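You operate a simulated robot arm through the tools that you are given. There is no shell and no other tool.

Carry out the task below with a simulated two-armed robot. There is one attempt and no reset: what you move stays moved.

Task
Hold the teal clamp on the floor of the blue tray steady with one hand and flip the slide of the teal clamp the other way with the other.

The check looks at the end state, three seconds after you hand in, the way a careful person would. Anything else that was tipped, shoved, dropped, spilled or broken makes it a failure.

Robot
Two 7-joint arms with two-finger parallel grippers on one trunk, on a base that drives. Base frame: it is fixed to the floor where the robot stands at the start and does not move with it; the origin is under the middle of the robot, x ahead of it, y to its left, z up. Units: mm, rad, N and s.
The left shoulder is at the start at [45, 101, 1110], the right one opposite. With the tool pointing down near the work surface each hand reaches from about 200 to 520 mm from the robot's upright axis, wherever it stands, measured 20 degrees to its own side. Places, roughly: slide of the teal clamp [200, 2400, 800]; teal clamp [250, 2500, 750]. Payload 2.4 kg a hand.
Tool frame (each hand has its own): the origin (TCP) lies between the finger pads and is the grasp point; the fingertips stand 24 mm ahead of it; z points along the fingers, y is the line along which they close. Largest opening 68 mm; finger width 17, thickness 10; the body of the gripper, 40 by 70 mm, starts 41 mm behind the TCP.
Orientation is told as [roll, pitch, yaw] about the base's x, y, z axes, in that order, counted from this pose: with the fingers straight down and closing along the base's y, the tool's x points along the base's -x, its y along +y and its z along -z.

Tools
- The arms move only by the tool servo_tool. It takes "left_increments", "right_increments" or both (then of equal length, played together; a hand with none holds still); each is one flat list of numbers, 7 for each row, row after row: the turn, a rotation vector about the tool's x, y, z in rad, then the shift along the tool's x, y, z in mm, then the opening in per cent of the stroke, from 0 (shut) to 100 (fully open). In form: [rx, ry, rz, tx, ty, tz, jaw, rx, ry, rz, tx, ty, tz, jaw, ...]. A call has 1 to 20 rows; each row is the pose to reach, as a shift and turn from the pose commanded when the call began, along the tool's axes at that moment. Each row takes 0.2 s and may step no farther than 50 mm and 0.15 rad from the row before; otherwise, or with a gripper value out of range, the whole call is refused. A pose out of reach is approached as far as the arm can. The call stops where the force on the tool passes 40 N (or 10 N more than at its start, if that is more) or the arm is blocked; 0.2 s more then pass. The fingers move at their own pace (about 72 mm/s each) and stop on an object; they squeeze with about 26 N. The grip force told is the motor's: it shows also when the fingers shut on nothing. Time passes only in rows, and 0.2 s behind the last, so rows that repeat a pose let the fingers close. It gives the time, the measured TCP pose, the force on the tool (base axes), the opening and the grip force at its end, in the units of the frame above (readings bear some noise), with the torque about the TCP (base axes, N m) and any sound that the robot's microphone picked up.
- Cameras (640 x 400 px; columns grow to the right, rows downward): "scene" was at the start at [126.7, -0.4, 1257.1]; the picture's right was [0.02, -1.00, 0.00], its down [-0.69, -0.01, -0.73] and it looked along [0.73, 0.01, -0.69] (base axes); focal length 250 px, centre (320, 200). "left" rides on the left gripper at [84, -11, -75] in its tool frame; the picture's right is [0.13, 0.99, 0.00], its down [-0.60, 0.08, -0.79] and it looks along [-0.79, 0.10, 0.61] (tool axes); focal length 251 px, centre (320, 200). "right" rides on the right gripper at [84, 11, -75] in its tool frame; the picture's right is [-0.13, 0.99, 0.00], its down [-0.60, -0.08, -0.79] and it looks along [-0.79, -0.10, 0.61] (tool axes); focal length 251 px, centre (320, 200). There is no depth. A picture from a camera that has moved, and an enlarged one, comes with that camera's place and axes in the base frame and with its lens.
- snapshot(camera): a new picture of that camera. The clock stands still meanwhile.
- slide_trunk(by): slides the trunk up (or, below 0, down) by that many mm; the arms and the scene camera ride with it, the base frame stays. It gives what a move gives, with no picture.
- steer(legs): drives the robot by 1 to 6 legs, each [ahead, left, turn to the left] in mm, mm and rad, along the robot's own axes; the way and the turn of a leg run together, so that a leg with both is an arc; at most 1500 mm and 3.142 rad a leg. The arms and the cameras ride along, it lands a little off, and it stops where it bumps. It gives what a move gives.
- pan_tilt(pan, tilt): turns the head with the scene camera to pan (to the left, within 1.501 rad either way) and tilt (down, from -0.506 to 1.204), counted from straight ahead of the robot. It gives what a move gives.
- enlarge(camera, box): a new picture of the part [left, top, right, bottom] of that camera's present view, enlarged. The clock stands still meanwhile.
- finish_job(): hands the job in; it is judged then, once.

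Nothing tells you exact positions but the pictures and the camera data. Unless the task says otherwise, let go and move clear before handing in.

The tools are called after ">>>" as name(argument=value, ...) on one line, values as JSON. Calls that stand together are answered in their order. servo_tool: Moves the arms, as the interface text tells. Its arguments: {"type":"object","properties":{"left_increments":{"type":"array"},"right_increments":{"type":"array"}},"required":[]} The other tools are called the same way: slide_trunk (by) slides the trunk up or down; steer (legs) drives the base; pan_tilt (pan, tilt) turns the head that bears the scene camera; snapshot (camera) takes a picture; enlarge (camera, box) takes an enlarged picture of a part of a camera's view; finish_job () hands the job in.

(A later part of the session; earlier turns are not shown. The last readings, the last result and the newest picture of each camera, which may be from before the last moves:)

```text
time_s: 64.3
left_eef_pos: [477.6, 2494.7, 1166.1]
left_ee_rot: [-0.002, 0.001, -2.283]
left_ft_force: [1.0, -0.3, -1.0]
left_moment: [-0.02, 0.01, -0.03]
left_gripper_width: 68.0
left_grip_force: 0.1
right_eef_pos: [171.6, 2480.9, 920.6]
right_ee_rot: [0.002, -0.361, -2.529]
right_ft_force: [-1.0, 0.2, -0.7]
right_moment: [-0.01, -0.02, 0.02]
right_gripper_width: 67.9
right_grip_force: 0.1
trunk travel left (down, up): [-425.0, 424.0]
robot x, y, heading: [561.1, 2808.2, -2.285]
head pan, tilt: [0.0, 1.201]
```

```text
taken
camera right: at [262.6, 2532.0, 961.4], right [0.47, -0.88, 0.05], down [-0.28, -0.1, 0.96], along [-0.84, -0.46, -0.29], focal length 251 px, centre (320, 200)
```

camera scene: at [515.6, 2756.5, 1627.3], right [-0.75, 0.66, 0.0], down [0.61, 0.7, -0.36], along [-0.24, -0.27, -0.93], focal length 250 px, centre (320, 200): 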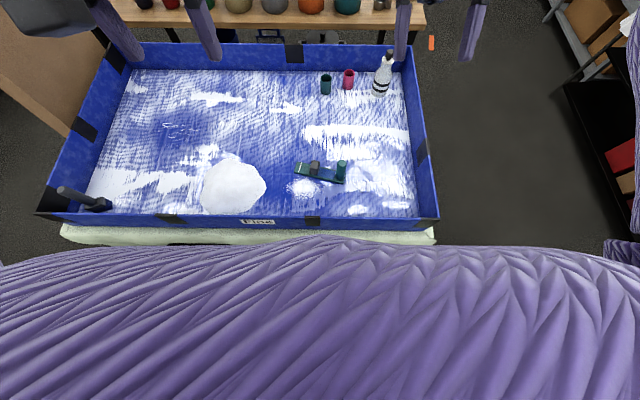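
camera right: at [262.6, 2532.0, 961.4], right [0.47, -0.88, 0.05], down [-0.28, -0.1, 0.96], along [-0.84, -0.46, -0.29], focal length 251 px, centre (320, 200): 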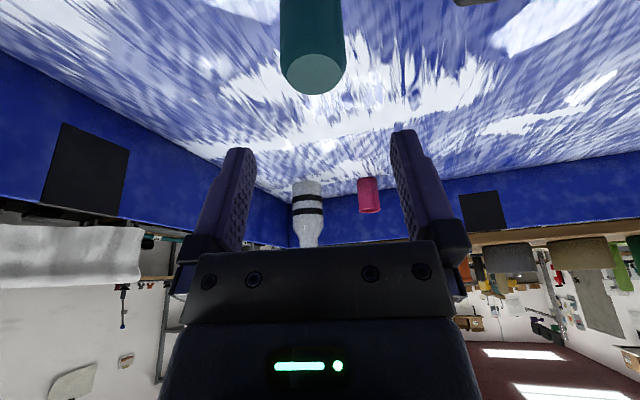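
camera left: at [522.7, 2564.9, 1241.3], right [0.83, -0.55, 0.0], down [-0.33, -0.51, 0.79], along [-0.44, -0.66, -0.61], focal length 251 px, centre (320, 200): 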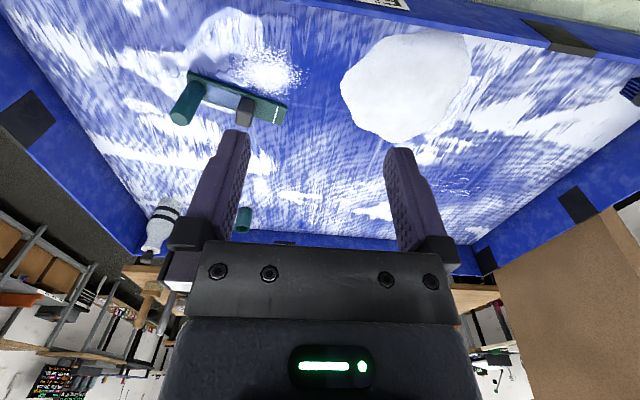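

The post is centred between the open right fingers to within about 1–2 mm. Before gripping, I'll bring the left hand in high above the far side of the slide to make sure it can reach.

>>> servo_tool(left_increments=[0, 0, 0.042, -29, -7, 28, 0, 0, 0, 0.083, -59, -14, 55, 0, 0, 0, 0.125, -88, -22, 83, 0, 0, 0, 0.166, -117, -29, 111, 0, 0, 0, 0.208, -146, -36, 138, 0, 0, 0, 0.248, -175.7, -43.3, 166, 0])

>>> snapshot(camera="left")

```text
time_s: 65.7
left_eef_pos: [331.5, 2388.9, 1001.0]
left_ee_rot: [-0.002, 0.0, -2.534]
left_ft_force: [-0.7, -0.4, 0.0]
left_moment: [0.02, -0.03, 0.01]
left_gripper_width: 0.2
left_grip_force: 23.7
right_eef_pos: [171.8, 2479.9, 920.3]
right_ee_rot: [0.002, -0.36, -2.53]
right_ft_force: [0.2, -0.5, -0.6]
right_moment: [0.01, 0.03, -0.01]
right_gripper_width: 68.2
right_grip_force: 0.1
trunk travel left (down, up): [-425.0, 424.0]
robot x, y, heading: [557.8, 2808.7, -2.289]
head pan, tilt: [0.0, 1.201]
```

```text
taken
camera left: at [392.7, 2445.8, 1074.8], right [0.67, -0.74, 0.0], down [-0.45, -0.41, 0.79], along [-0.59, -0.53, -0.61], focal length 251 px, centre (320, 200)
```

left: 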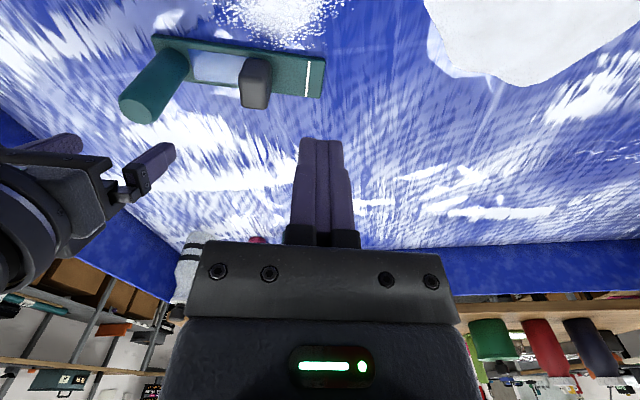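

The closed left fingers, the clamp and the right gripper are all visible in the left camera. Now I'll tilt the left hand forward for reach and lean its body away from the post.

>>> servo_tool(left_increments=[0, -0.14, 0, 0, 0, 0, 0, 0, -0.28, 0, 0, 0, 0, 0, 0, -0.42, 0, 0, 0, 0, 0])

>>> servo_tool(left_increments=[0.12, 0, 0, 0, 0, 0, 0, 0.24, 0, 0, 0, 0, 0, 0, 0.35, 0, 0, 0, 0, 0, 0])

>>> snapshot(camera="left")

>>> snapshot(camera="scene")

```text
time_s: 66.5
left_eef_pos: [328.5, 2389.6, 1001.4]
left_ee_rot: [-0.003, -0.421, -2.532]
left_ft_force: [-0.7, 0.2, -0.5]
left_moment: [0.07, 0.0, 0.02]
left_gripper_width: 0.0
left_grip_force: 23.8
right_eef_pos: [171.6, 2481.0, 919.8]
right_ee_rot: [0.002, -0.363, -2.528]
right_ft_force: [0.0, -0.3, 0.5]
right_moment: [0.0, 0.01, 0.01]
right_gripper_width: 67.8
right_grip_force: 0.0
trunk travel left (down, up): [-425.0, 424.0]
robot x, y, heading: [561.0, 2810.6, -2.286]
head pan, tilt: [0.0, 1.201]
```

```text
time_s: 67.3
left_eef_pos: [327.8, 2389.5, 1000.7]
left_ee_rot: [-0.355, -0.419, -2.53]
left_ft_force: [0.0, -0.5, -0.2]
left_moment: [0.01, -0.02, -0.03]
left_gripper_width: 0.0
left_grip_force: 23.7
right_eef_pos: [171.3, 2481.8, 920.8]
right_ee_rot: [0.0, -0.363, -2.53]
right_ft_force: [0.7, 0.8, 0.6]
right_moment: [-0.01, 0.02, 0.0]
right_gripper_width: 67.9
right_grip_force: 0.0
trunk travel left (down, up): [-425.0, 424.0]
robot x, y, heading: [562.3, 2811.8, -2.287]
head pan, tilt: [0.0, 1.201]
```

```text
taken
camera left: at [423.5, 2437.7, 1033.5], right [0.52, -0.77, -0.37], down [-0.01, -0.43, 0.9], along [-0.86, -0.46, -0.23], focal length 251 px, centre (320, 200)
```

left: 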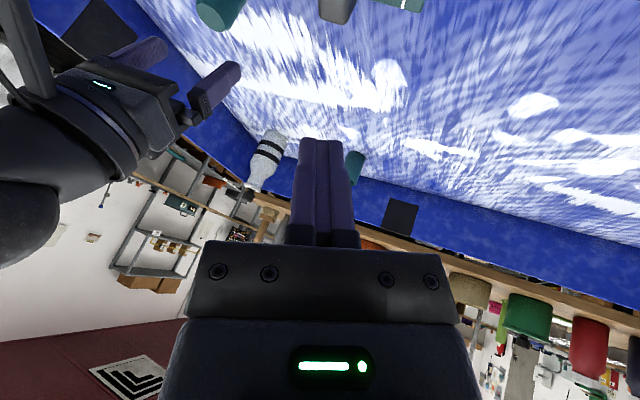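

```text
taken
camera scene: at [504.8, 2744.1, 1326.7], right [-0.75, 0.66, 0.0], down [0.61, 0.7, -0.36], along [-0.24, -0.27, -0.93], focal length 250 px, centre (320, 200)
```

scene: 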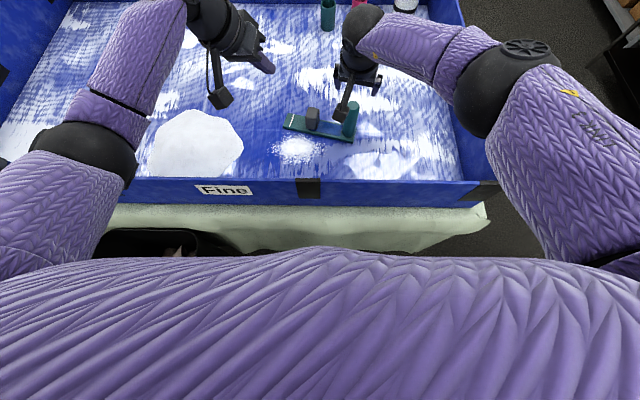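

The left hand reached the tilted pose and leans away from the post as intended. I'll bring it down to about z=900 over the far side of the slide, then check.

>>> servo_tool(left_increments=[0, 0, 0, -7, 9.6, 39, 0, 0, 0, 0, -14, 19.2, 78, 0, 0, 0, 0, -20.8, 28.7, 116.8, 0, 0, 0, 0, -20.8, 28.7, 116.8, 0])

>>> snapshot(camera="left")

>>> enlarge(camera="scene", box=[200, 40, 420, 190])

```text
time_s: 68.3
left_eef_pos: [275.3, 2380.9, 899.5]
left_ee_rot: [-0.353, -0.419, -2.532]
left_ft_force: [-0.4, 0.8, -0.1]
left_moment: [0.01, 0.03, 0.0]
left_gripper_width: 0.0
left_grip_force: 23.5
left hand out of reach, approached as far as the arm can: row 3, 4
right_eef_pos: [171.0, 2481.2, 921.0]
right_ee_rot: [0.0, -0.363, -2.528]
right_ft_force: [1.1, 0.2, 0.6]
right_moment: [0.01, -0.01, 0.0]
right_gripper_width: 67.9
right_grip_force: 0.2
trunk travel left (down, up): [-425.0, 424.0]
robot x, y, heading: [558.4, 2811.7, -2.286]
head pan, tilt: [0.0, 1.201]
```

```text
taken
camera left: at [371.0, 2429.2, 931.7], right [0.51, -0.78, -0.37], down [-0.01, -0.43, 0.9], along [-0.86, -0.46, -0.23], focal length 251 px, centre (320, 200)
```

left: 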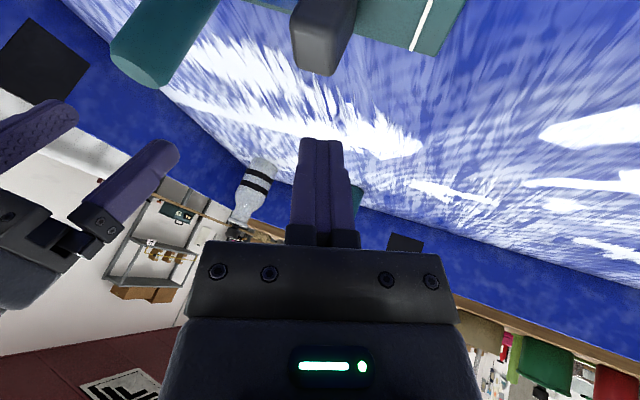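

```text
2.67 times, centred on (310, 115) of scene
camera zoom: at [504.4, 2744.2, 1326.7], right [-0.75, 0.66, 0.0], down [0.61, 0.7, -0.36], along [-0.24, -0.27, -0.93], focal length 667 px, centre (347, 427)
```

zoom: 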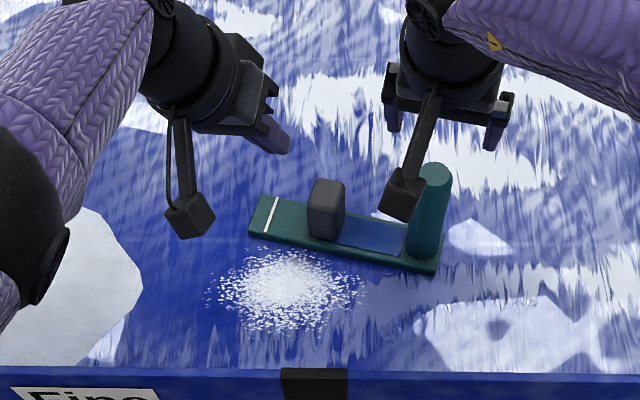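

The left hand is about 20 mm short here because my shoulders are too high above it. I'll raise both hands 180 mm and lower the trunk by the same amount, which leaves the hands where they are and gives the arms a flatter, longer reach.

>>> servo_tool(left_increments=[0, 0, 0, -18.4, -14.1, -38.6, 0, 0, 0, 0, -36.7, -28.2, -77.2, 0, 0, 0, 0, -55.1, -42.2, -115.7, 0, 0, 0, 0, -73.4, -56.3, -154.3, 0], right_increments=[0, 0, 0, -16, 0, -42.1, 100, 0, 0, 0, -32, 0, -84.2, 100, 0, 0, 0, -47.9, 0, -126.2, 100, 0, 0, 0, -63.9, 0, -168.3, 100])

>>> slide_trunk(by=-180)

>>> snapshot(camera="scene")

```text
time_s: 69.3
left_eef_pos: [281.0, 2378.2, 1080.0]
left_ee_rot: [-0.351, -0.419, -2.531]
left_ft_force: [-0.5, 0.6, -0.6]
left_moment: [0.01, 0.01, -0.05]
left_gripper_width: 0.2
left_grip_force: 23.4
right_eef_pos: [175.5, 2484.0, 1100.6]
right_ee_rot: [0.002, -0.362, -2.529]
right_ft_force: [-0.6, -0.5, 0.4]
right_moment: [0.01, 0.0, 0.0]
right_gripper_width: 68.0
right_grip_force: 0.1
trunk travel left (down, up): [-425.0, 424.0]
robot x, y, heading: [559.9, 2808.4, -2.287]
head pan, tilt: [0.0, 1.201]
```

```text
time_s: 71.3
left_eef_pos: [275.7, 2379.3, 899.1]
left_ee_rot: [-0.352, -0.422, -2.531]
left_ft_force: [-0.2, 0.3, 0.1]
left_moment: [-0.02, 0.01, 0.0]
left_gripper_width: 0.2
left_grip_force: 24.1
right_eef_pos: [171.6, 2482.6, 921.3]
right_ee_rot: [0.003, -0.362, -2.529]
right_ft_force: [0.3, 0.1, -0.4]
right_moment: [0.02, 0.01, 0.04]
right_gripper_width: 68.1
right_grip_force: 0.0
trunk travel left (down, up): [-245.0, 604.0]
robot x, y, heading: [564.6, 2809.2, -2.284]
head pan, tilt: [0.0, 1.201]
```

```text
taken
camera scene: at [483.4, 2719.6, 1144.9], right [-0.75, 0.66, 0.0], down [0.61, 0.7, -0.36], along [-0.24, -0.27, -0.93], focal length 250 px, centre (320, 200)
```

scene: 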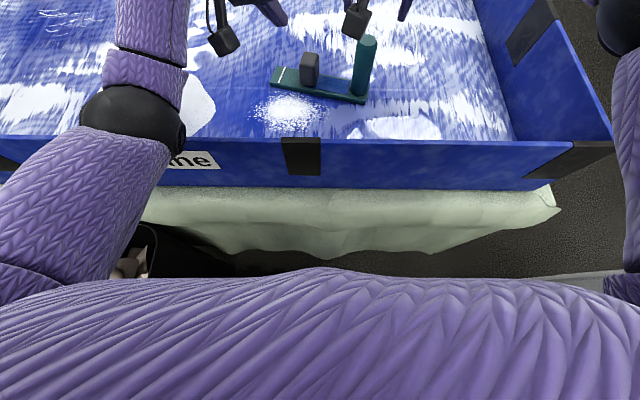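

The hands are back in place with lower shoulders. The left elbow looks close to the tray's back wall, so I'll pan the head left to check how much height it has over the wall.

>>> pan_tilt(pan=0.9, tilt=0.8)

>>> snapshot(camera="scene")

>>> pan_tilt(pan=-0.9, tilt=0.8)

>>> snapshot(camera="scene")

```text
time_s: 72.5
left_eef_pos: [275.8, 2379.0, 898.8]
left_ee_rot: [-0.352, -0.419, -2.532]
left_ft_force: [-0.3, 0.1, 0.1]
left_moment: [0.01, 0.05, 0.01]
left_gripper_width: 0.0
left_grip_force: 23.4
right_eef_pos: [171.8, 2483.9, 920.3]
right_ee_rot: [0.003, -0.363, -2.528]
right_ft_force: [0.1, 0.7, 0.0]
right_moment: [0.01, 0.02, 0.01]
right_gripper_width: 67.9
right_grip_force: 0.0
trunk travel left (down, up): [-245.0, 604.0]
robot x, y, heading: [559.6, 2811.3, -2.285]
head pan, tilt: [0.901, 0.799]
```

```text
taken
camera scene: at [534.8, 2682.4, 1172.5], right [-0.98, -0.18, 0.0], down [-0.13, 0.71, -0.7], along [0.13, -0.68, -0.72], focal length 250 px, centre (320, 200)
```

scene: 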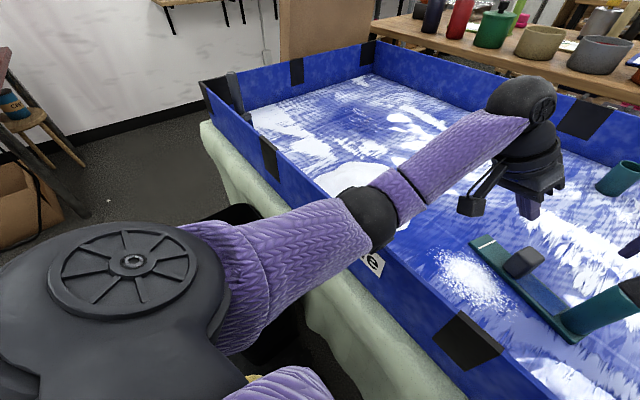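

```text
time_s: 74.3
left_eef_pos: [276.2, 2377.9, 899.3]
left_ee_rot: [-0.352, -0.42, -2.53]
left_ft_force: [0.4, 0.0, 0.1]
left_moment: [0.0, 0.01, 0.01]
left_gripper_width: 0.1
left_grip_force: 23.9
right_eef_pos: [171.4, 2482.2, 920.1]
right_ee_rot: [0.001, -0.364, -2.527]
right_ft_force: [0.5, -1.5, 0.4]
right_moment: [-0.03, -0.01, -0.02]
right_gripper_width: 67.9
right_grip_force: 0.0
trunk travel left (down, up): [-245.0, 604.0]
robot x, y, heading: [560.3, 2813.2, -2.289]
head pan, tilt: [-0.901, 0.799]
```

```text
taken
camera scene: at [439.4, 2765.3, 1172.6], right [0.04, 1.0, 0.0], down [0.72, -0.03, -0.7], along [-0.7, 0.03, -0.72], focal length 250 px, centre (320, 200)
```

scene: 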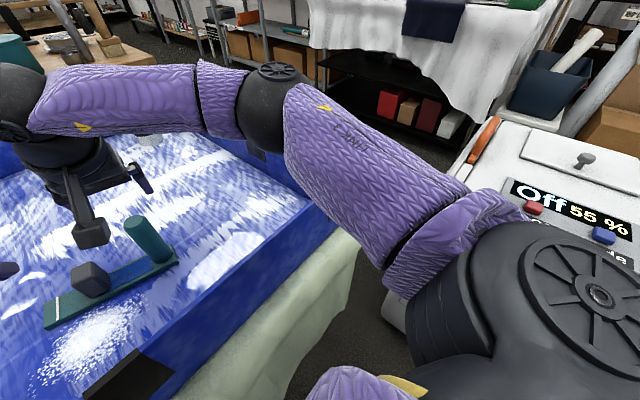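

The left elbow triangulates to about z=959, just outside the wall and roughly 40 mm clear above it, so that's fine. I'll continue moving the left hand to beyond the slide's far side.

>>> servo_tool(left_increments=[0, 0, 0, -5.5, 18.9, 29.7, 0, 0, 0, 0, -5.5, 18.9, 29.7, 0])

>>> pan_tilt(pan=0.3, tilt=0.8)

>>> snapshot(camera="scene")

```text
time_s: 74.9
left_eef_pos: [265.4, 2361.6, 868.5]
left_ee_rot: [-0.353, -0.421, -2.532]
left_ft_force: [-0.5, 0.2, 0.4]
left_moment: [0.0, 0.03, 0.03]
left_gripper_width: 0.0
left_grip_force: 23.8
right_eef_pos: [169.9, 2482.4, 920.3]
right_ee_rot: [0.002, -0.362, -2.529]
right_ft_force: [0.2, 0.1, -0.4]
right_moment: [0.03, -0.01, 0.01]
right_gripper_width: 68.1
right_grip_force: 0.1
trunk travel left (down, up): [-245.0, 604.0]
robot x, y, heading: [560.8, 2804.8, -2.288]
head pan, tilt: [-0.901, 0.799]
```

```text
time_s: 76.3
left_eef_pos: [266.0, 2362.0, 869.6]
left_ee_rot: [-0.352, -0.419, -2.531]
left_ft_force: [-0.2, -0.4, 0.7]
left_moment: [0.04, -0.01, 0.0]
left_gripper_width: 0.2
left_grip_force: 24.1
right_eef_pos: [171.5, 2483.6, 920.5]
right_ee_rot: [0.0, -0.362, -2.528]
right_ft_force: [-0.1, 0.5, 0.0]
right_moment: [-0.01, -0.02, -0.04]
right_gripper_width: 68.1
right_grip_force: 0.0
trunk travel left (down, up): [-245.0, 604.0]
robot x, y, heading: [560.6, 2807.8, -2.288]
head pan, tilt: [0.3, 0.799]
```

```text
taken
camera scene: at [487.4, 2687.9, 1172.5], right [-0.91, 0.4, 0.0], down [0.29, 0.66, -0.7], along [-0.28, -0.64, -0.72], focal length 250 px, centre (320, 200)
```

scene: 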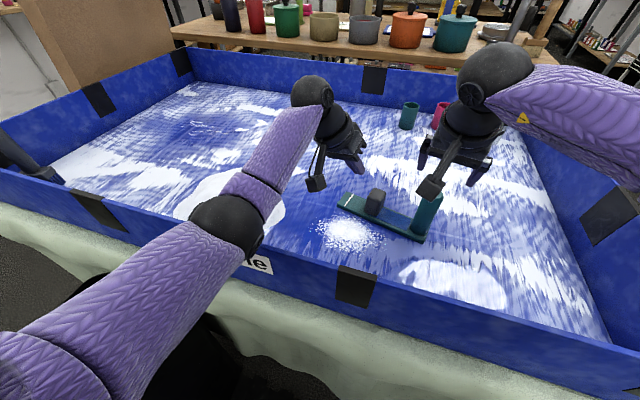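

The left hand now reaches the far side of the slide. I'll zoom in to check both hands against the clamp.

>>> enlarge(camera="scene", box=[290, 100, 500, 260])

>>> snapshot(camera="left")

```text
2.50 times, centred on (395, 180) of scene
camera zoom: at [487.4, 2687.9, 1172.5], right [-0.91, 0.4, 0.0], down [0.29, 0.66, -0.7], along [-0.28, -0.64, -0.72], focal length 625 px, centre (132, 250)
```

zoom: 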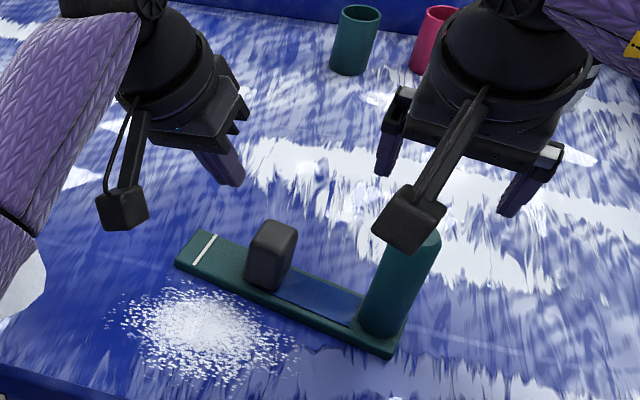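

```text
taken
camera left: at [361.5, 2410.4, 902.5], right [0.52, -0.78, -0.37], down [-0.01, -0.43, 0.9], along [-0.86, -0.46, -0.23], focal length 251 px, centre (320, 200)
```

left: 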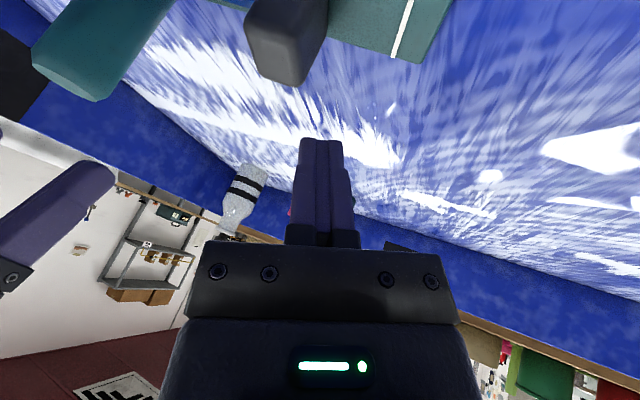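

I'll zoom on the left camera's view of the slide to pin down its far face and top height before descending.

>>> enlarge(camera="left", box=[200, 0, 440, 150])

>>> snapshot(camera="right")

```text
2.67 times, centred on (320, 75) of left
camera zoom: at [361.5, 2410.4, 902.5], right [0.52, -0.78, -0.37], down [-0.01, -0.43, 0.9], along [-0.86, -0.46, -0.23], focal length 670 px, centre (320, 533)
```

zoom: 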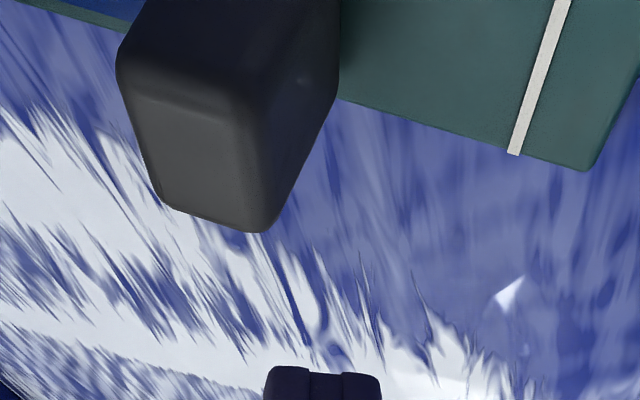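

```text
taken
camera right: at [262.0, 2533.8, 961.0], right [0.47, -0.88, 0.05], down [-0.28, -0.1, 0.96], along [-0.84, -0.46, -0.29], focal length 251 px, centre (320, 200)
```

right: 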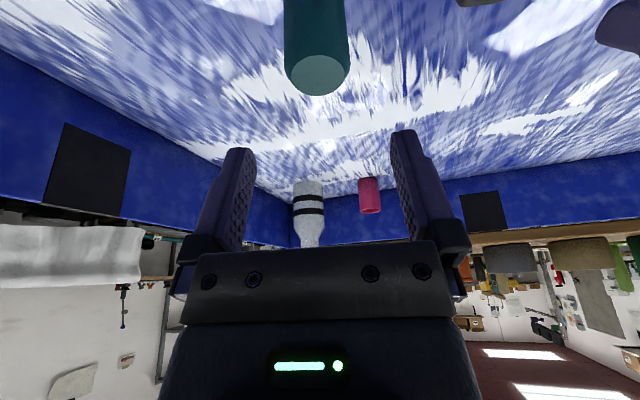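

The slide's far face is about 116 mm from the post axis, and the left fingers are lined up beyond it. The post is centred in the right jaw within 1 mm, so I'll lower the right hand straight down around the post top.

>>> servo_tool(right_increments=[0, 0, 0, 9.2, 0, 24.3, 100, 0, 0, 0, 18.5, 0, 48.6, 100, 0, 0, 0, 27.7, 0, 72.9, 100, 0, 0, 0, 27.7, 0, 72.9, 100])

>>> snapshot(camera="right")

>>> enlarge(camera="scene", box=[290, 100, 500, 260])

```text
time_s: 77.3
left_eef_pos: [264.5, 2361.4, 870.9]
left_ee_rot: [-0.353, -0.42, -2.53]
left_ft_force: [0.2, 0.3, -0.1]
left_moment: [0.03, 0.01, 0.01]
left_gripper_width: 0.0
left_grip_force: 23.0
right_eef_pos: [170.7, 2481.6, 843.5]
right_ee_rot: [0.003, -0.363, -2.528]
right_ft_force: [-0.8, -0.6, 0.4]
right_moment: [0.01, -0.02, 0.03]
right_gripper_width: 68.0
right_grip_force: 0.1
trunk travel left (down, up): [-245.0, 604.0]
robot x, y, heading: [561.7, 2811.9, -2.287]
head pan, tilt: [0.3, 0.799]
```

```text
taken
camera right: at [263.0, 2532.0, 884.2], right [0.47, -0.88, 0.05], down [-0.28, -0.1, 0.96], along [-0.84, -0.46, -0.29], focal length 251 px, centre (320, 200)
```

right: 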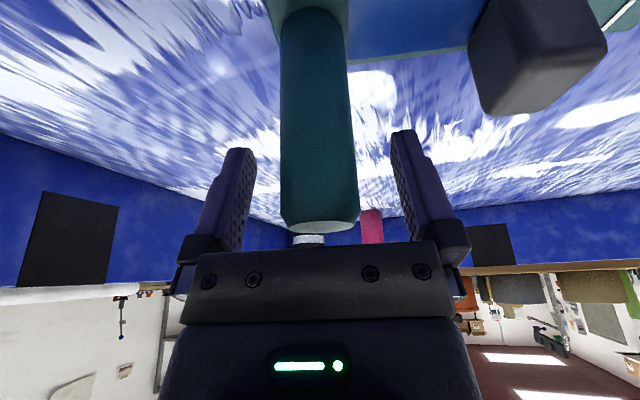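

```text
2.50 times, centred on (395, 180) of scene
camera zoom: at [487.4, 2687.9, 1172.5], right [-0.92, 0.4, 0.0], down [0.29, 0.66, -0.7], along [-0.28, -0.64, -0.72], focal length 625 px, centre (132, 250)
```

zoom: 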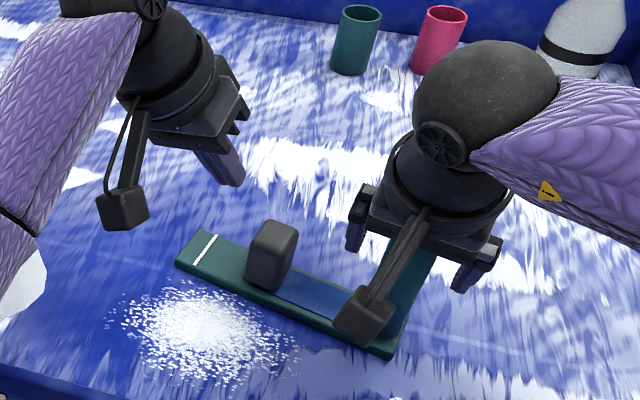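

The post stands centred between the right fingers with the tips well above the slide's height. I'll close the right gripper on it.

>>> servo_tool(right_increments=[0, 0, 0, 0, 0, 0, 60, 0, 0, 0, 0, 0, 0, 54, 0, 0, 0, 0, 0, 0, 30, 0, 0, 0, 0, 0, 0, 0, 0, 0, 0, 0, 0, 0, 0])

>>> enlarge(camera="scene", box=[290, 100, 500, 260])

>>> snapshot(camera="right")

```text
time_s: 78.5
left_eef_pos: [266.9, 2362.4, 869.6]
left_ee_rot: [-0.353, -0.419, -2.532]
left_ft_force: [0.2, 0.7, 0.0]
left_moment: [0.0, 0.02, -0.02]
left_gripper_width: 0.0
left_grip_force: 23.5
right_eef_pos: [172.4, 2481.1, 844.1]
right_ee_rot: [0.001, -0.363, -2.528]
right_ft_force: [0.4, 0.8, -0.5]
right_moment: [0.23, 0.19, 0.0]
right_gripper_width: 33.7
right_grip_force: 26.0
trunk travel left (down, up): [-245.0, 604.0]
robot x, y, heading: [560.2, 2811.6, -2.288]
head pan, tilt: [0.3, 0.799]
```

```text
2.50 times, centred on (395, 180) of scene
camera zoom: at [487.4, 2688.0, 1172.5], right [-0.91, 0.4, 0.0], down [0.29, 0.66, -0.7], along [-0.28, -0.64, -0.72], focal length 625 px, centre (132, 250)
```

zoom: 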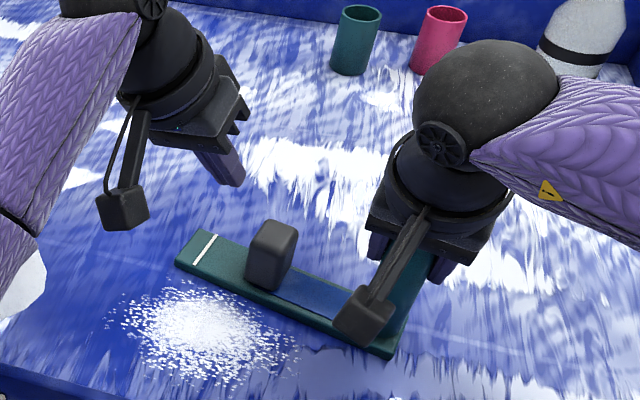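

```text
taken
camera right: at [263.0, 2532.2, 884.5], right [0.47, -0.88, 0.05], down [-0.28, -0.1, 0.96], along [-0.84, -0.46, -0.29], focal length 251 px, centre (320, 200)
```

right: 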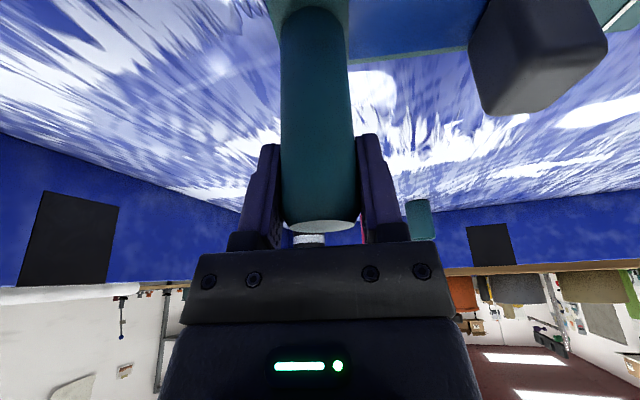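

The right hand holds the post (33.7 mm wide, 26 N) and the clamp hasn't shifted. Now the left hand goes down beside the slide's far face, stopping about 10 mm above the base bar.

>>> servo_tool(left_increments=[0, 0, 0, 10.7, 7.8, 21.2, 0, 0, 0, 0, 21.3, 15.5, 42.5, 0, 0, 0, 0, 32, 23.3, 63.7, 0, 0, 0, 0, 32, 23.3, 63.7, 0])

>>> enlarge(camera="scene", box=[290, 100, 500, 260])

>>> snapshot(camera="left")

>>> snapshot(camera="right")

```text
time_s: 79.5
left_eef_pos: [262.6, 2355.4, 817.3]
left_ee_rot: [-0.341, -0.459, -2.534]
left_ft_force: [0.3, -0.2, -1.0]
left_moment: [-0.01, -0.01, 0.0]
left_gripper_width: 0.0
left_grip_force: 23.7
right_eef_pos: [171.6, 2478.6, 848.2]
right_ee_rot: [0.002, -0.365, -2.53]
right_ft_force: [0.2, 0.0, -2.8]
right_moment: [0.13, 0.11, 0.01]
right_gripper_width: 33.5
right_grip_force: 26.0
trunk travel left (down, up): [-245.0, 604.0]
robot x, y, heading: [561.2, 2800.9, -2.292]
head pan, tilt: [0.3, 0.799]
```

```text
2.50 times, centred on (395, 180) of scene
camera zoom: at [488.4, 2687.4, 1175.8], right [-0.92, 0.4, 0.0], down [0.29, 0.66, -0.7], along [-0.28, -0.64, -0.72], focal length 625 px, centre (132, 250)
```

zoom: 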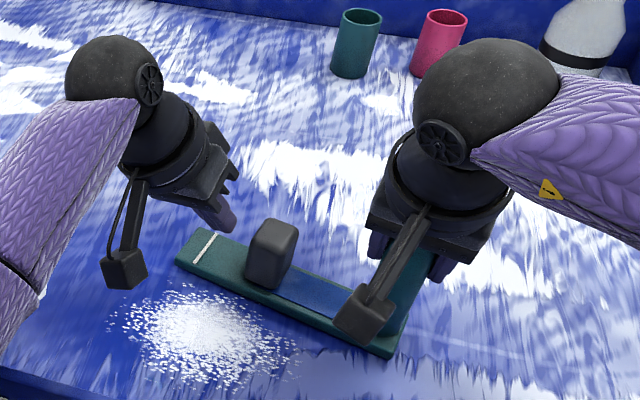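

```text
taken
camera left: at [360.3, 2405.0, 844.5], right [0.51, -0.78, -0.35], down [0.01, -0.41, 0.91], along [-0.86, -0.47, -0.2], focal length 251 px, centre (320, 200)
```

left: 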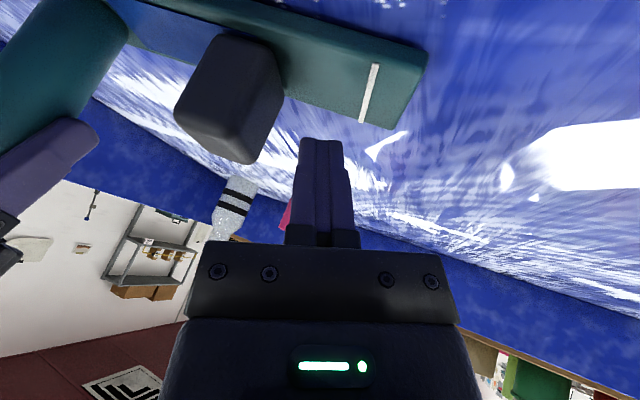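

```text
taken
camera right: at [263.6, 2530.8, 888.7], right [0.47, -0.88, 0.05], down [-0.28, -0.1, 0.96], along [-0.84, -0.46, -0.29], focal length 251 px, centre (320, 200)
```

right: 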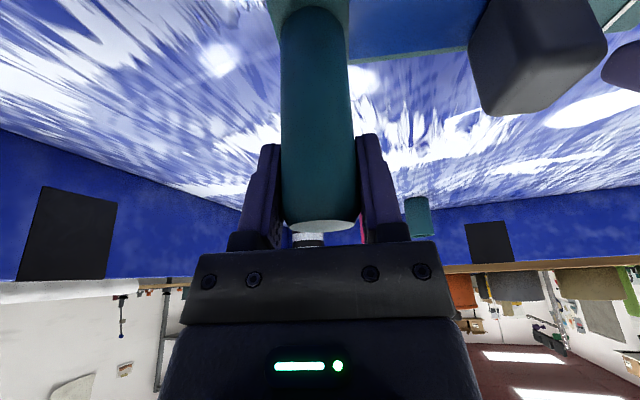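

The left arm stopped short at z=817, its orientation drifted, and my body rose about 3–4 mm, so the left elbow or forearm is probably resting on the tray wall. I'll back the left hand up right away and check.

>>> servo_tool(left_increments=[0, 0, 0, -10.7, -7.8, -21.2, 0, 0, 0, 0, -21.3, -15.5, -42.5, 0, 0, 0, 0, -32, -23.3, -63.7, 0, 0, 0, 0, -32, -23.3, -63.7, 0])

>>> snapshot(camera="scene")

```text
time_s: 80.5
left_eef_pos: [263.3, 2364.8, 869.1]
left_ee_rot: [-0.355, -0.417, -2.532]
left_ft_force: [0.3, -0.9, -0.1]
left_moment: [0.01, 0.01, 0.01]
left_gripper_width: 0.0
left_grip_force: 24.1
right_eef_pos: [171.9, 2482.2, 841.7]
right_ee_rot: [0.001, -0.362, -2.531]
right_ft_force: [-0.4, -0.2, -3.5]
right_moment: [0.15, 0.09, -0.01]
right_gripper_width: 33.7
right_grip_force: 26.0
trunk travel left (down, up): [-245.0, 604.0]
robot x, y, heading: [558.4, 2808.6, -2.29]
head pan, tilt: [0.3, 0.799]
```

```text
taken
camera scene: at [486.9, 2688.1, 1171.8], right [-0.91, 0.4, 0.0], down [0.29, 0.66, -0.7], along [-0.28, -0.64, -0.72], focal length 250 px, centre (320, 200)
```

scene: 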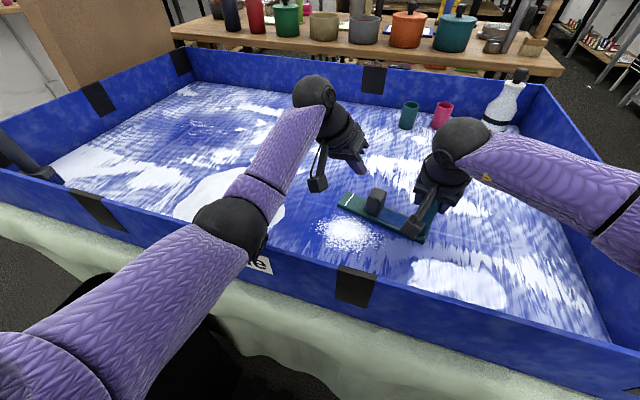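

The robot settled back when I raised the left hand, and the tray hasn't visibly moved. I think the elbow sank onto the wall, so I need the base closer and the shoulders higher. First I'll check the right hand's grip and whether the clamp is resting on the floor, since its reading shows −3.5 N.

>>> snapshot(camera="right")

>>> enlarge(camera="scene", box=[290, 100, 500, 260])

>>> enlarge(camera="scene", box=[330, 170, 460, 260])

```text
taken
camera right: at [262.3, 2533.0, 882.7], right [0.47, -0.88, 0.05], down [-0.28, -0.1, 0.95], along [-0.84, -0.46, -0.29], focal length 251 px, centre (320, 200)
```

right: 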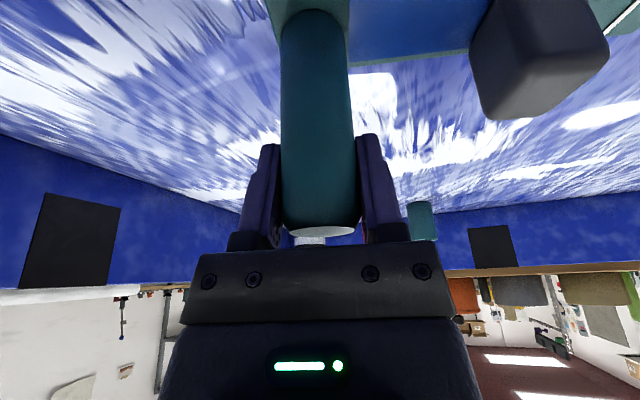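

```text
2.50 times, centred on (395, 180) of scene
camera zoom: at [486.9, 2688.1, 1171.8], right [-0.91, 0.4, 0.0], down [0.29, 0.66, -0.7], along [-0.28, -0.64, -0.72], focal length 625 px, centre (132, 250)
```

zoom: 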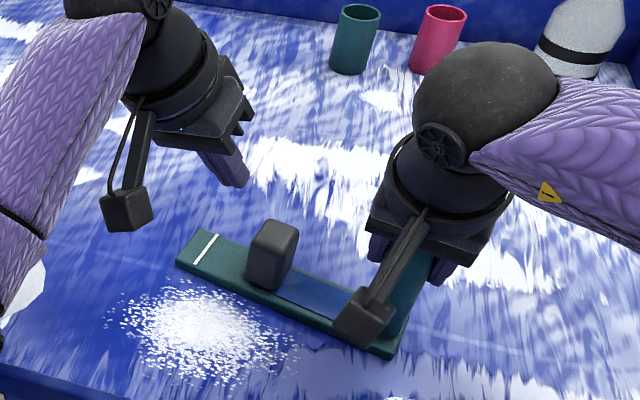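

```text
4.44 times, centred on (395, 215) of scene
camera zoom: at [486.9, 2688.1, 1171.8], right [-0.91, 0.4, 0.0], down [0.29, 0.66, -0.7], along [-0.28, -0.64, -0.72], focal length 1111 px, centre (-13, 133)
```

zoom: 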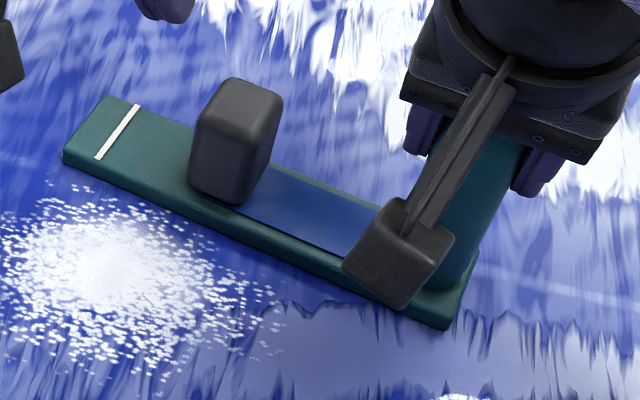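

The clamp still sits flat and the slide hasn't changed; the right hand only slipped about 2 mm on the post. I'll release the post, lift both hands clear, then move the base closer and raise the trunk for better elbow clearance.

>>> servo_tool(right_increments=[0, 0, 0, 0, 0, 0, 60, 0, 0, 0, 0, 0, 0, 100, 0, 0, 0, 0, 0, 0, 100])

>>> servo_tool(right_increments=[0, 0, 0, -14.2, 0, -37.4, 100, 0, 0, 0, -28.4, 0, -74.8, 100, 0, 0, 0, -39, 0, -102.8, 100], left_increments=[0, 0, 0, -12, -9.4, -25.7, 0, 0, 0, 0, -24.5, -18.8, -51.4, 0, 0, 0, 0, -36.7, -28.2, -77, 0])

>>> snapshot(camera="scene")

```text
time_s: 81.3
left_eef_pos: [264.0, 2363.9, 871.2]
left_ee_rot: [-0.352, -0.419, -2.531]
left_ft_force: [-0.5, -1.2, -0.3]
left_moment: [-0.01, 0.01, -0.02]
left_gripper_width: 0.0
left_grip_force: 23.9
right_eef_pos: [171.1, 2481.5, 843.5]
right_ee_rot: [0.002, -0.362, -2.53]
right_ft_force: [-0.3, 0.2, -0.5]
right_moment: [0.02, -0.01, -0.01]
right_gripper_width: 68.0
right_grip_force: 0.1
trunk travel left (down, up): [-245.0, 604.0]
robot x, y, heading: [560.1, 2811.3, -2.286]
head pan, tilt: [0.3, 0.799]
```

```text
time_s: 82.1
left_eef_pos: [264.2, 2361.9, 960.8]
left_ee_rot: [-0.353, -0.42, -2.53]
left_ft_force: [0.8, 0.8, -0.6]
left_moment: [-0.01, 0.01, -0.01]
left_gripper_width: 0.2
left_grip_force: 24.0
right_eef_pos: [172.2, 2482.7, 952.6]
right_ee_rot: [0.001, -0.362, -2.532]
right_ft_force: [0.4, -0.5, -0.5]
right_moment: [0.02, 0.0, 0.03]
right_gripper_width: 67.8
right_grip_force: 0.0
trunk travel left (down, up): [-245.0, 604.0]
robot x, y, heading: [559.6, 2809.0, -2.285]
head pan, tilt: [0.3, 0.799]
```

```text
taken
camera scene: at [487.6, 2688.0, 1172.6], right [-0.92, 0.4, 0.0], down [0.29, 0.66, -0.7], along [-0.28, -0.64, -0.72], focal length 250 px, centre (320, 200)
```

scene: 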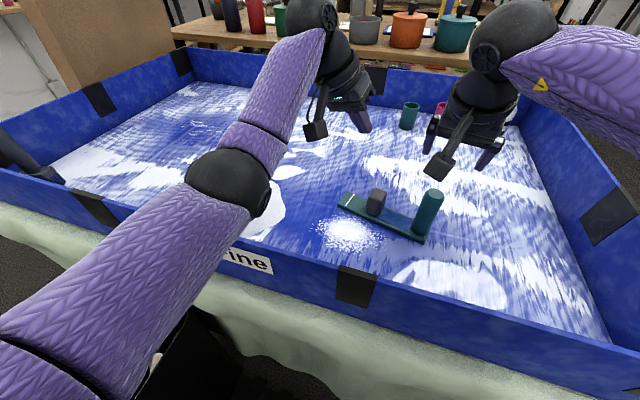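

Both hands are clear and the clamp is undisturbed. My base disc is only about 100 mm high and the cloth hem hangs at about 245 mm, so I'll move 50 mm closer and then raise the trunk 120 mm.

>>> steer(legs=[[50, 0, 0]])

>>> slide_trunk(by=120)

>>> snapshot(camera="scene")

```text
time_s: 83.0
left_eef_pos: [231.6, 2324.4, 962.1]
left_ee_rot: [-0.352, -0.418, -2.531]
left_ft_force: [0.6, 0.1, 0.2]
left_moment: [0.0, 0.05, 0.0]
left_gripper_width: 0.0
left_grip_force: 23.2
right_eef_pos: [138.0, 2445.0, 953.6]
right_ee_rot: [0.002, -0.361, -2.531]
right_ft_force: [0.3, 0.2, 0.6]
right_moment: [-0.02, -0.01, -0.03]
right_gripper_width: 68.1
right_grip_force: 0.0
trunk travel left (down, up): [-245.0, 604.0]
robot x, y, heading: [527.6, 2773.1, -2.285]
head pan, tilt: [0.3, 0.799]
```

```text
time_s: 84.5
left_eef_pos: [232.3, 2323.9, 1081.1]
left_ee_rot: [-0.352, -0.419, -2.533]
left_ft_force: [1.2, 0.1, 0.8]
left_moment: [0.01, 0.01, 0.0]
left_gripper_width: 0.0
left_grip_force: 23.0
right_eef_pos: [138.5, 2444.8, 1072.3]
right_ee_rot: [0.001, -0.362, -2.528]
right_ft_force: [-0.3, -0.1, 0.8]
right_moment: [-0.02, 0.04, -0.01]
right_gripper_width: 67.9
right_grip_force: 0.0
trunk travel left (down, up): [-365.0, 484.0]
robot x, y, heading: [525.5, 2772.8, -2.282]
head pan, tilt: [0.3, 0.799]
```

```text
taken
camera scene: at [470.3, 2668.2, 1293.9], right [-0.92, 0.4, 0.0], down [0.29, 0.66, -0.7], along [-0.28, -0.64, -0.72], focal length 250 px, centre (320, 200)
```

scene: 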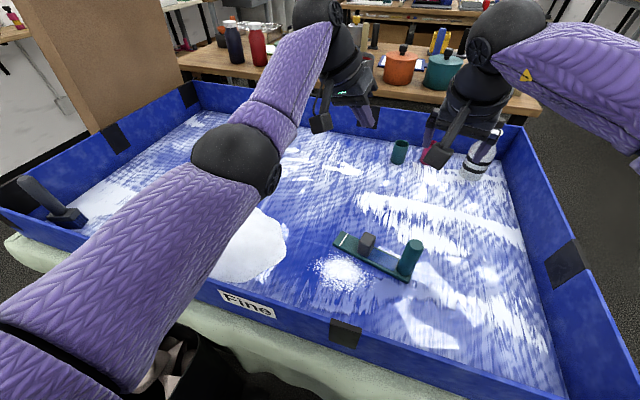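

The base moved the full 50 mm without bumping. I'll re-measure the clamp from this fresh view before bringing the hands back in.

>>> enlarge(camera="scene", box=[310, 210, 450, 300])

```text
4.44 times, centred on (380, 255) of scene
camera zoom: at [470.3, 2668.2, 1293.9], right [-0.92, 0.4, 0.0], down [0.29, 0.66, -0.7], along [-0.28, -0.64, -0.72], focal length 1111 px, centre (53, -44)
```

zoom: 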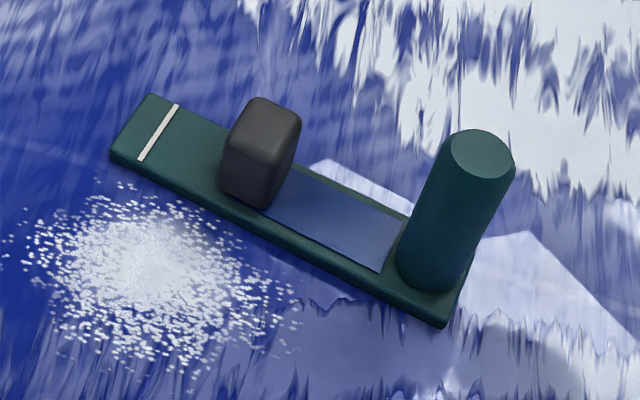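

The post is still at about (171, 2481.5) and upright, and the slide hasn't moved. I'll bring both hands back to hover: right above the post, left beyond the slide.

>>> servo_tool(right_increments=[0, 0, 0, 19.4, -2.3, 24.2, 100, 0, 0, 0, 38.8, -4.6, 48.3, 100, 0, 0, 0, 58.3, -6.9, 72.5, 100, 0, 0, 0, 77.7, -9.2, 96.6, 100, 0, 0, 0, 97.1, -11.5, 120.8, 100], left_increments=[0, 0, 0, 25, 8.6, 30.7, 0, 0, 0, 0, 50, 17.2, 61.3, 0, 0, 0, 0, 74.9, 25.8, 92, 0, 0, 0, 0, 99.9, 34.4, 122.6, 0, 0, 0, 0, 124.9, 43, 153.3, 0])

>>> snapshot(camera="right")

>>> snapshot(camera="left")

>>> snapshot(camera="scene")

```text
time_s: 85.7
left_eef_pos: [264.1, 2362.8, 884.4]
left_ee_rot: [-0.351, -0.421, -2.53]
left_ft_force: [0.5, 0.4, -0.8]
left_moment: [0.0, 0.01, 0.01]
left_gripper_width: 0.2
left_grip_force: 23.2
right_eef_pos: [173.3, 2480.2, 924.5]
right_ee_rot: [0.001, -0.36, -2.528]
right_ft_force: [1.0, -0.5, 0.5]
right_moment: [0.0, 0.0, -0.03]
right_gripper_width: 67.8
right_grip_force: 0.0
trunk travel left (down, up): [-365.0, 484.0]
robot x, y, heading: [527.3, 2767.4, -2.286]
head pan, tilt: [0.3, 0.799]
```

```text
taken
camera right: at [263.6, 2530.6, 965.4], right [0.47, -0.88, 0.05], down [-0.28, -0.1, 0.96], along [-0.84, -0.46, -0.29], focal length 251 px, centre (320, 200)
```

right: 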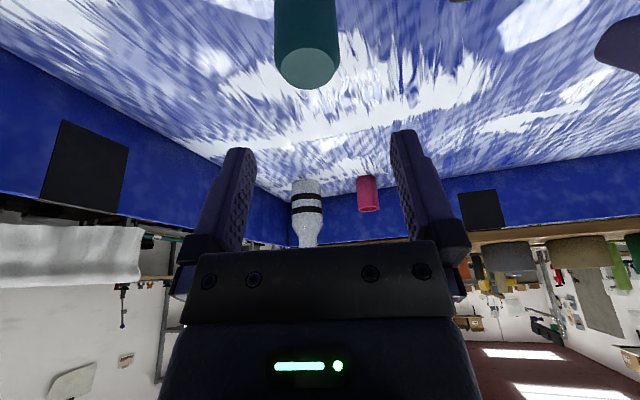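

```text
taken
camera left: at [361.4, 2411.9, 917.9], right [0.52, -0.78, -0.37], down [-0.01, -0.43, 0.9], along [-0.86, -0.46, -0.23], focal length 251 px, centre (320, 200)
```

left: 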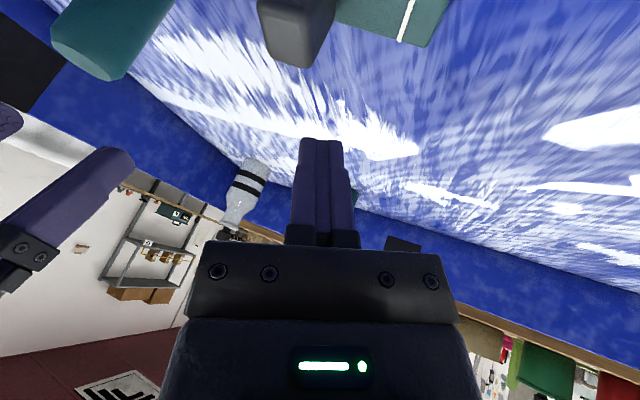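

```text
taken
camera scene: at [470.5, 2668.3, 1294.0], right [-0.92, 0.4, 0.0], down [0.29, 0.66, -0.7], along [-0.28, -0.64, -0.72], focal length 250 px, centre (320, 200)
```

scene: 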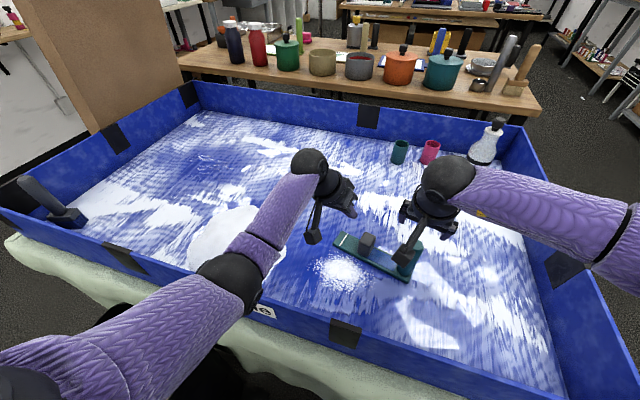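

In the right camera the post is about 4 mm off to one side of the jaw centre. I'll correct that and lower the right hand around the post.

>>> servo_tool(right_increments=[0, 0, 0, -2.6, -4.3, 1, 100, 0, 0, 0, 7, -4.3, 26.4, 100, 0, 0, 0, 16.7, -4.3, 51.8, 100, 0, 0, 0, 26.3, -4.3, 77.2, 100, 0, 0, 0, 26.3, -4.3, 77.2, 100])

>>> snapshot(camera="right")

```text
time_s: 86.9
left_eef_pos: [265.5, 2363.1, 885.3]
left_ee_rot: [-0.354, -0.42, -2.531]
left_ft_force: [0.0, 0.6, -0.3]
left_moment: [0.04, 0.0, -0.02]
left_gripper_width: 0.0
left_grip_force: 22.9
right_eef_pos: [167.1, 2483.7, 843.0]
right_ee_rot: [0.001, -0.362, -2.53]
right_ft_force: [-1.4, 0.5, 0.5]
right_moment: [-0.03, 0.01, 0.01]
right_gripper_width: 68.2
right_grip_force: 0.0
trunk travel left (down, up): [-365.0, 484.0]
robot x, y, heading: [527.8, 2770.8, -2.282]
head pan, tilt: [0.3, 0.799]
```

```text
taken
camera right: at [257.7, 2535.6, 884.0], right [0.47, -0.88, 0.05], down [-0.28, -0.1, 0.96], along [-0.84, -0.46, -0.29], focal length 251 px, centre (320, 200)
```

right: 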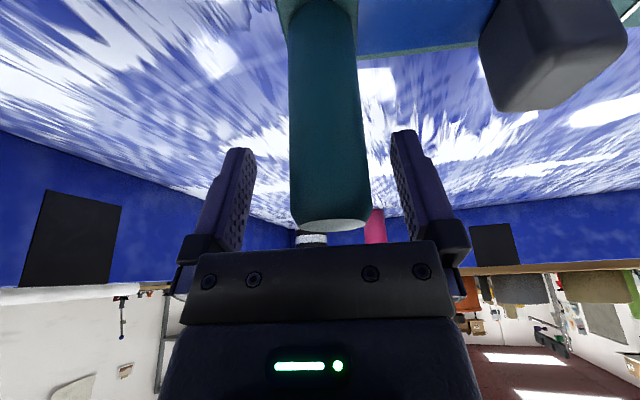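

The hand was still settling when I measured, so the post is now about 4 mm off the other way. I'll nudge the right hand back 4 mm and re-check before closing.

>>> servo_tool(right_increments=[0, 0, 0, 0, 4, 0, 100, 0, 0, 0, 0, 4, 0, 100, 0, 0, 0, 0, 4, 0, 100])

>>> snapshot(camera="right")

```text
time_s: 87.7
left_eef_pos: [265.6, 2363.8, 885.9]
left_ee_rot: [-0.351, -0.418, -2.53]
left_ft_force: [0.3, -0.1, -0.9]
left_moment: [0.01, -0.03, 0.03]
left_gripper_width: 0.0
left_grip_force: 23.3
right_eef_pos: [170.1, 2480.4, 842.8]
right_ee_rot: [0.003, -0.363, -2.528]
right_ft_force: [-0.3, 0.5, 0.0]
right_moment: [-0.02, 0.01, 0.03]
right_gripper_width: 68.1
right_grip_force: 0.0
trunk travel left (down, up): [-365.0, 484.0]
robot x, y, heading: [524.1, 2773.0, -2.289]
head pan, tilt: [0.3, 0.799]
```

```text
taken
camera right: at [259.6, 2531.0, 883.4], right [0.47, -0.88, 0.05], down [-0.28, -0.1, 0.96], along [-0.84, -0.46, -0.29], focal length 251 px, centre (320, 200)
```

right: 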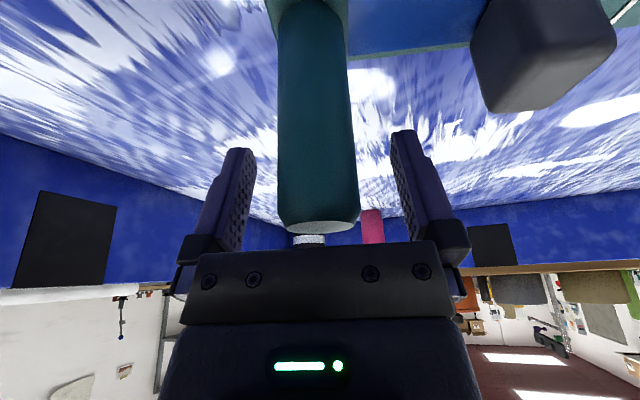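

The post is centred again. Before gripping, I'll test the left hand's descent in two stages, watching for any sign of the elbow touching the wall.

>>> servo_tool(left_increments=[0, 0, 0, 8.2, 6.3, 17.3, 0, 0, 0, 0, 16.4, 12.6, 34.5, 0, 0, 0, 0, 16.4, 12.6, 34.5, 0])

>>> snapshot(camera="scene")

```text
time_s: 88.5
left_eef_pos: [264.9, 2361.1, 844.6]
left_ee_rot: [-0.353, -0.42, -2.53]
left_ft_force: [-0.7, 0.3, 0.2]
left_moment: [0.01, 0.04, -0.04]
left_gripper_width: 0.1
left_grip_force: 23.7
right_eef_pos: [168.5, 2480.1, 842.0]
right_ee_rot: [0.002, -0.363, -2.529]
right_ft_force: [-0.4, -0.3, -0.1]
right_moment: [0.0, -0.02, -0.02]
right_gripper_width: 68.2
right_grip_force: 0.0
trunk travel left (down, up): [-365.0, 484.0]
robot x, y, heading: [525.0, 2772.2, -2.288]
head pan, tilt: [0.3, 0.799]
```

```text
taken
camera scene: at [470.5, 2668.3, 1294.0], right [-0.92, 0.4, 0.0], down [0.29, 0.66, -0.7], along [-0.28, -0.64, -0.72], focal length 250 px, centre (320, 200)
```

scene: 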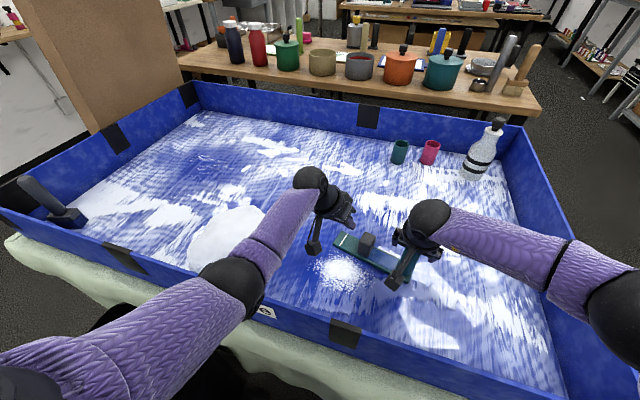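

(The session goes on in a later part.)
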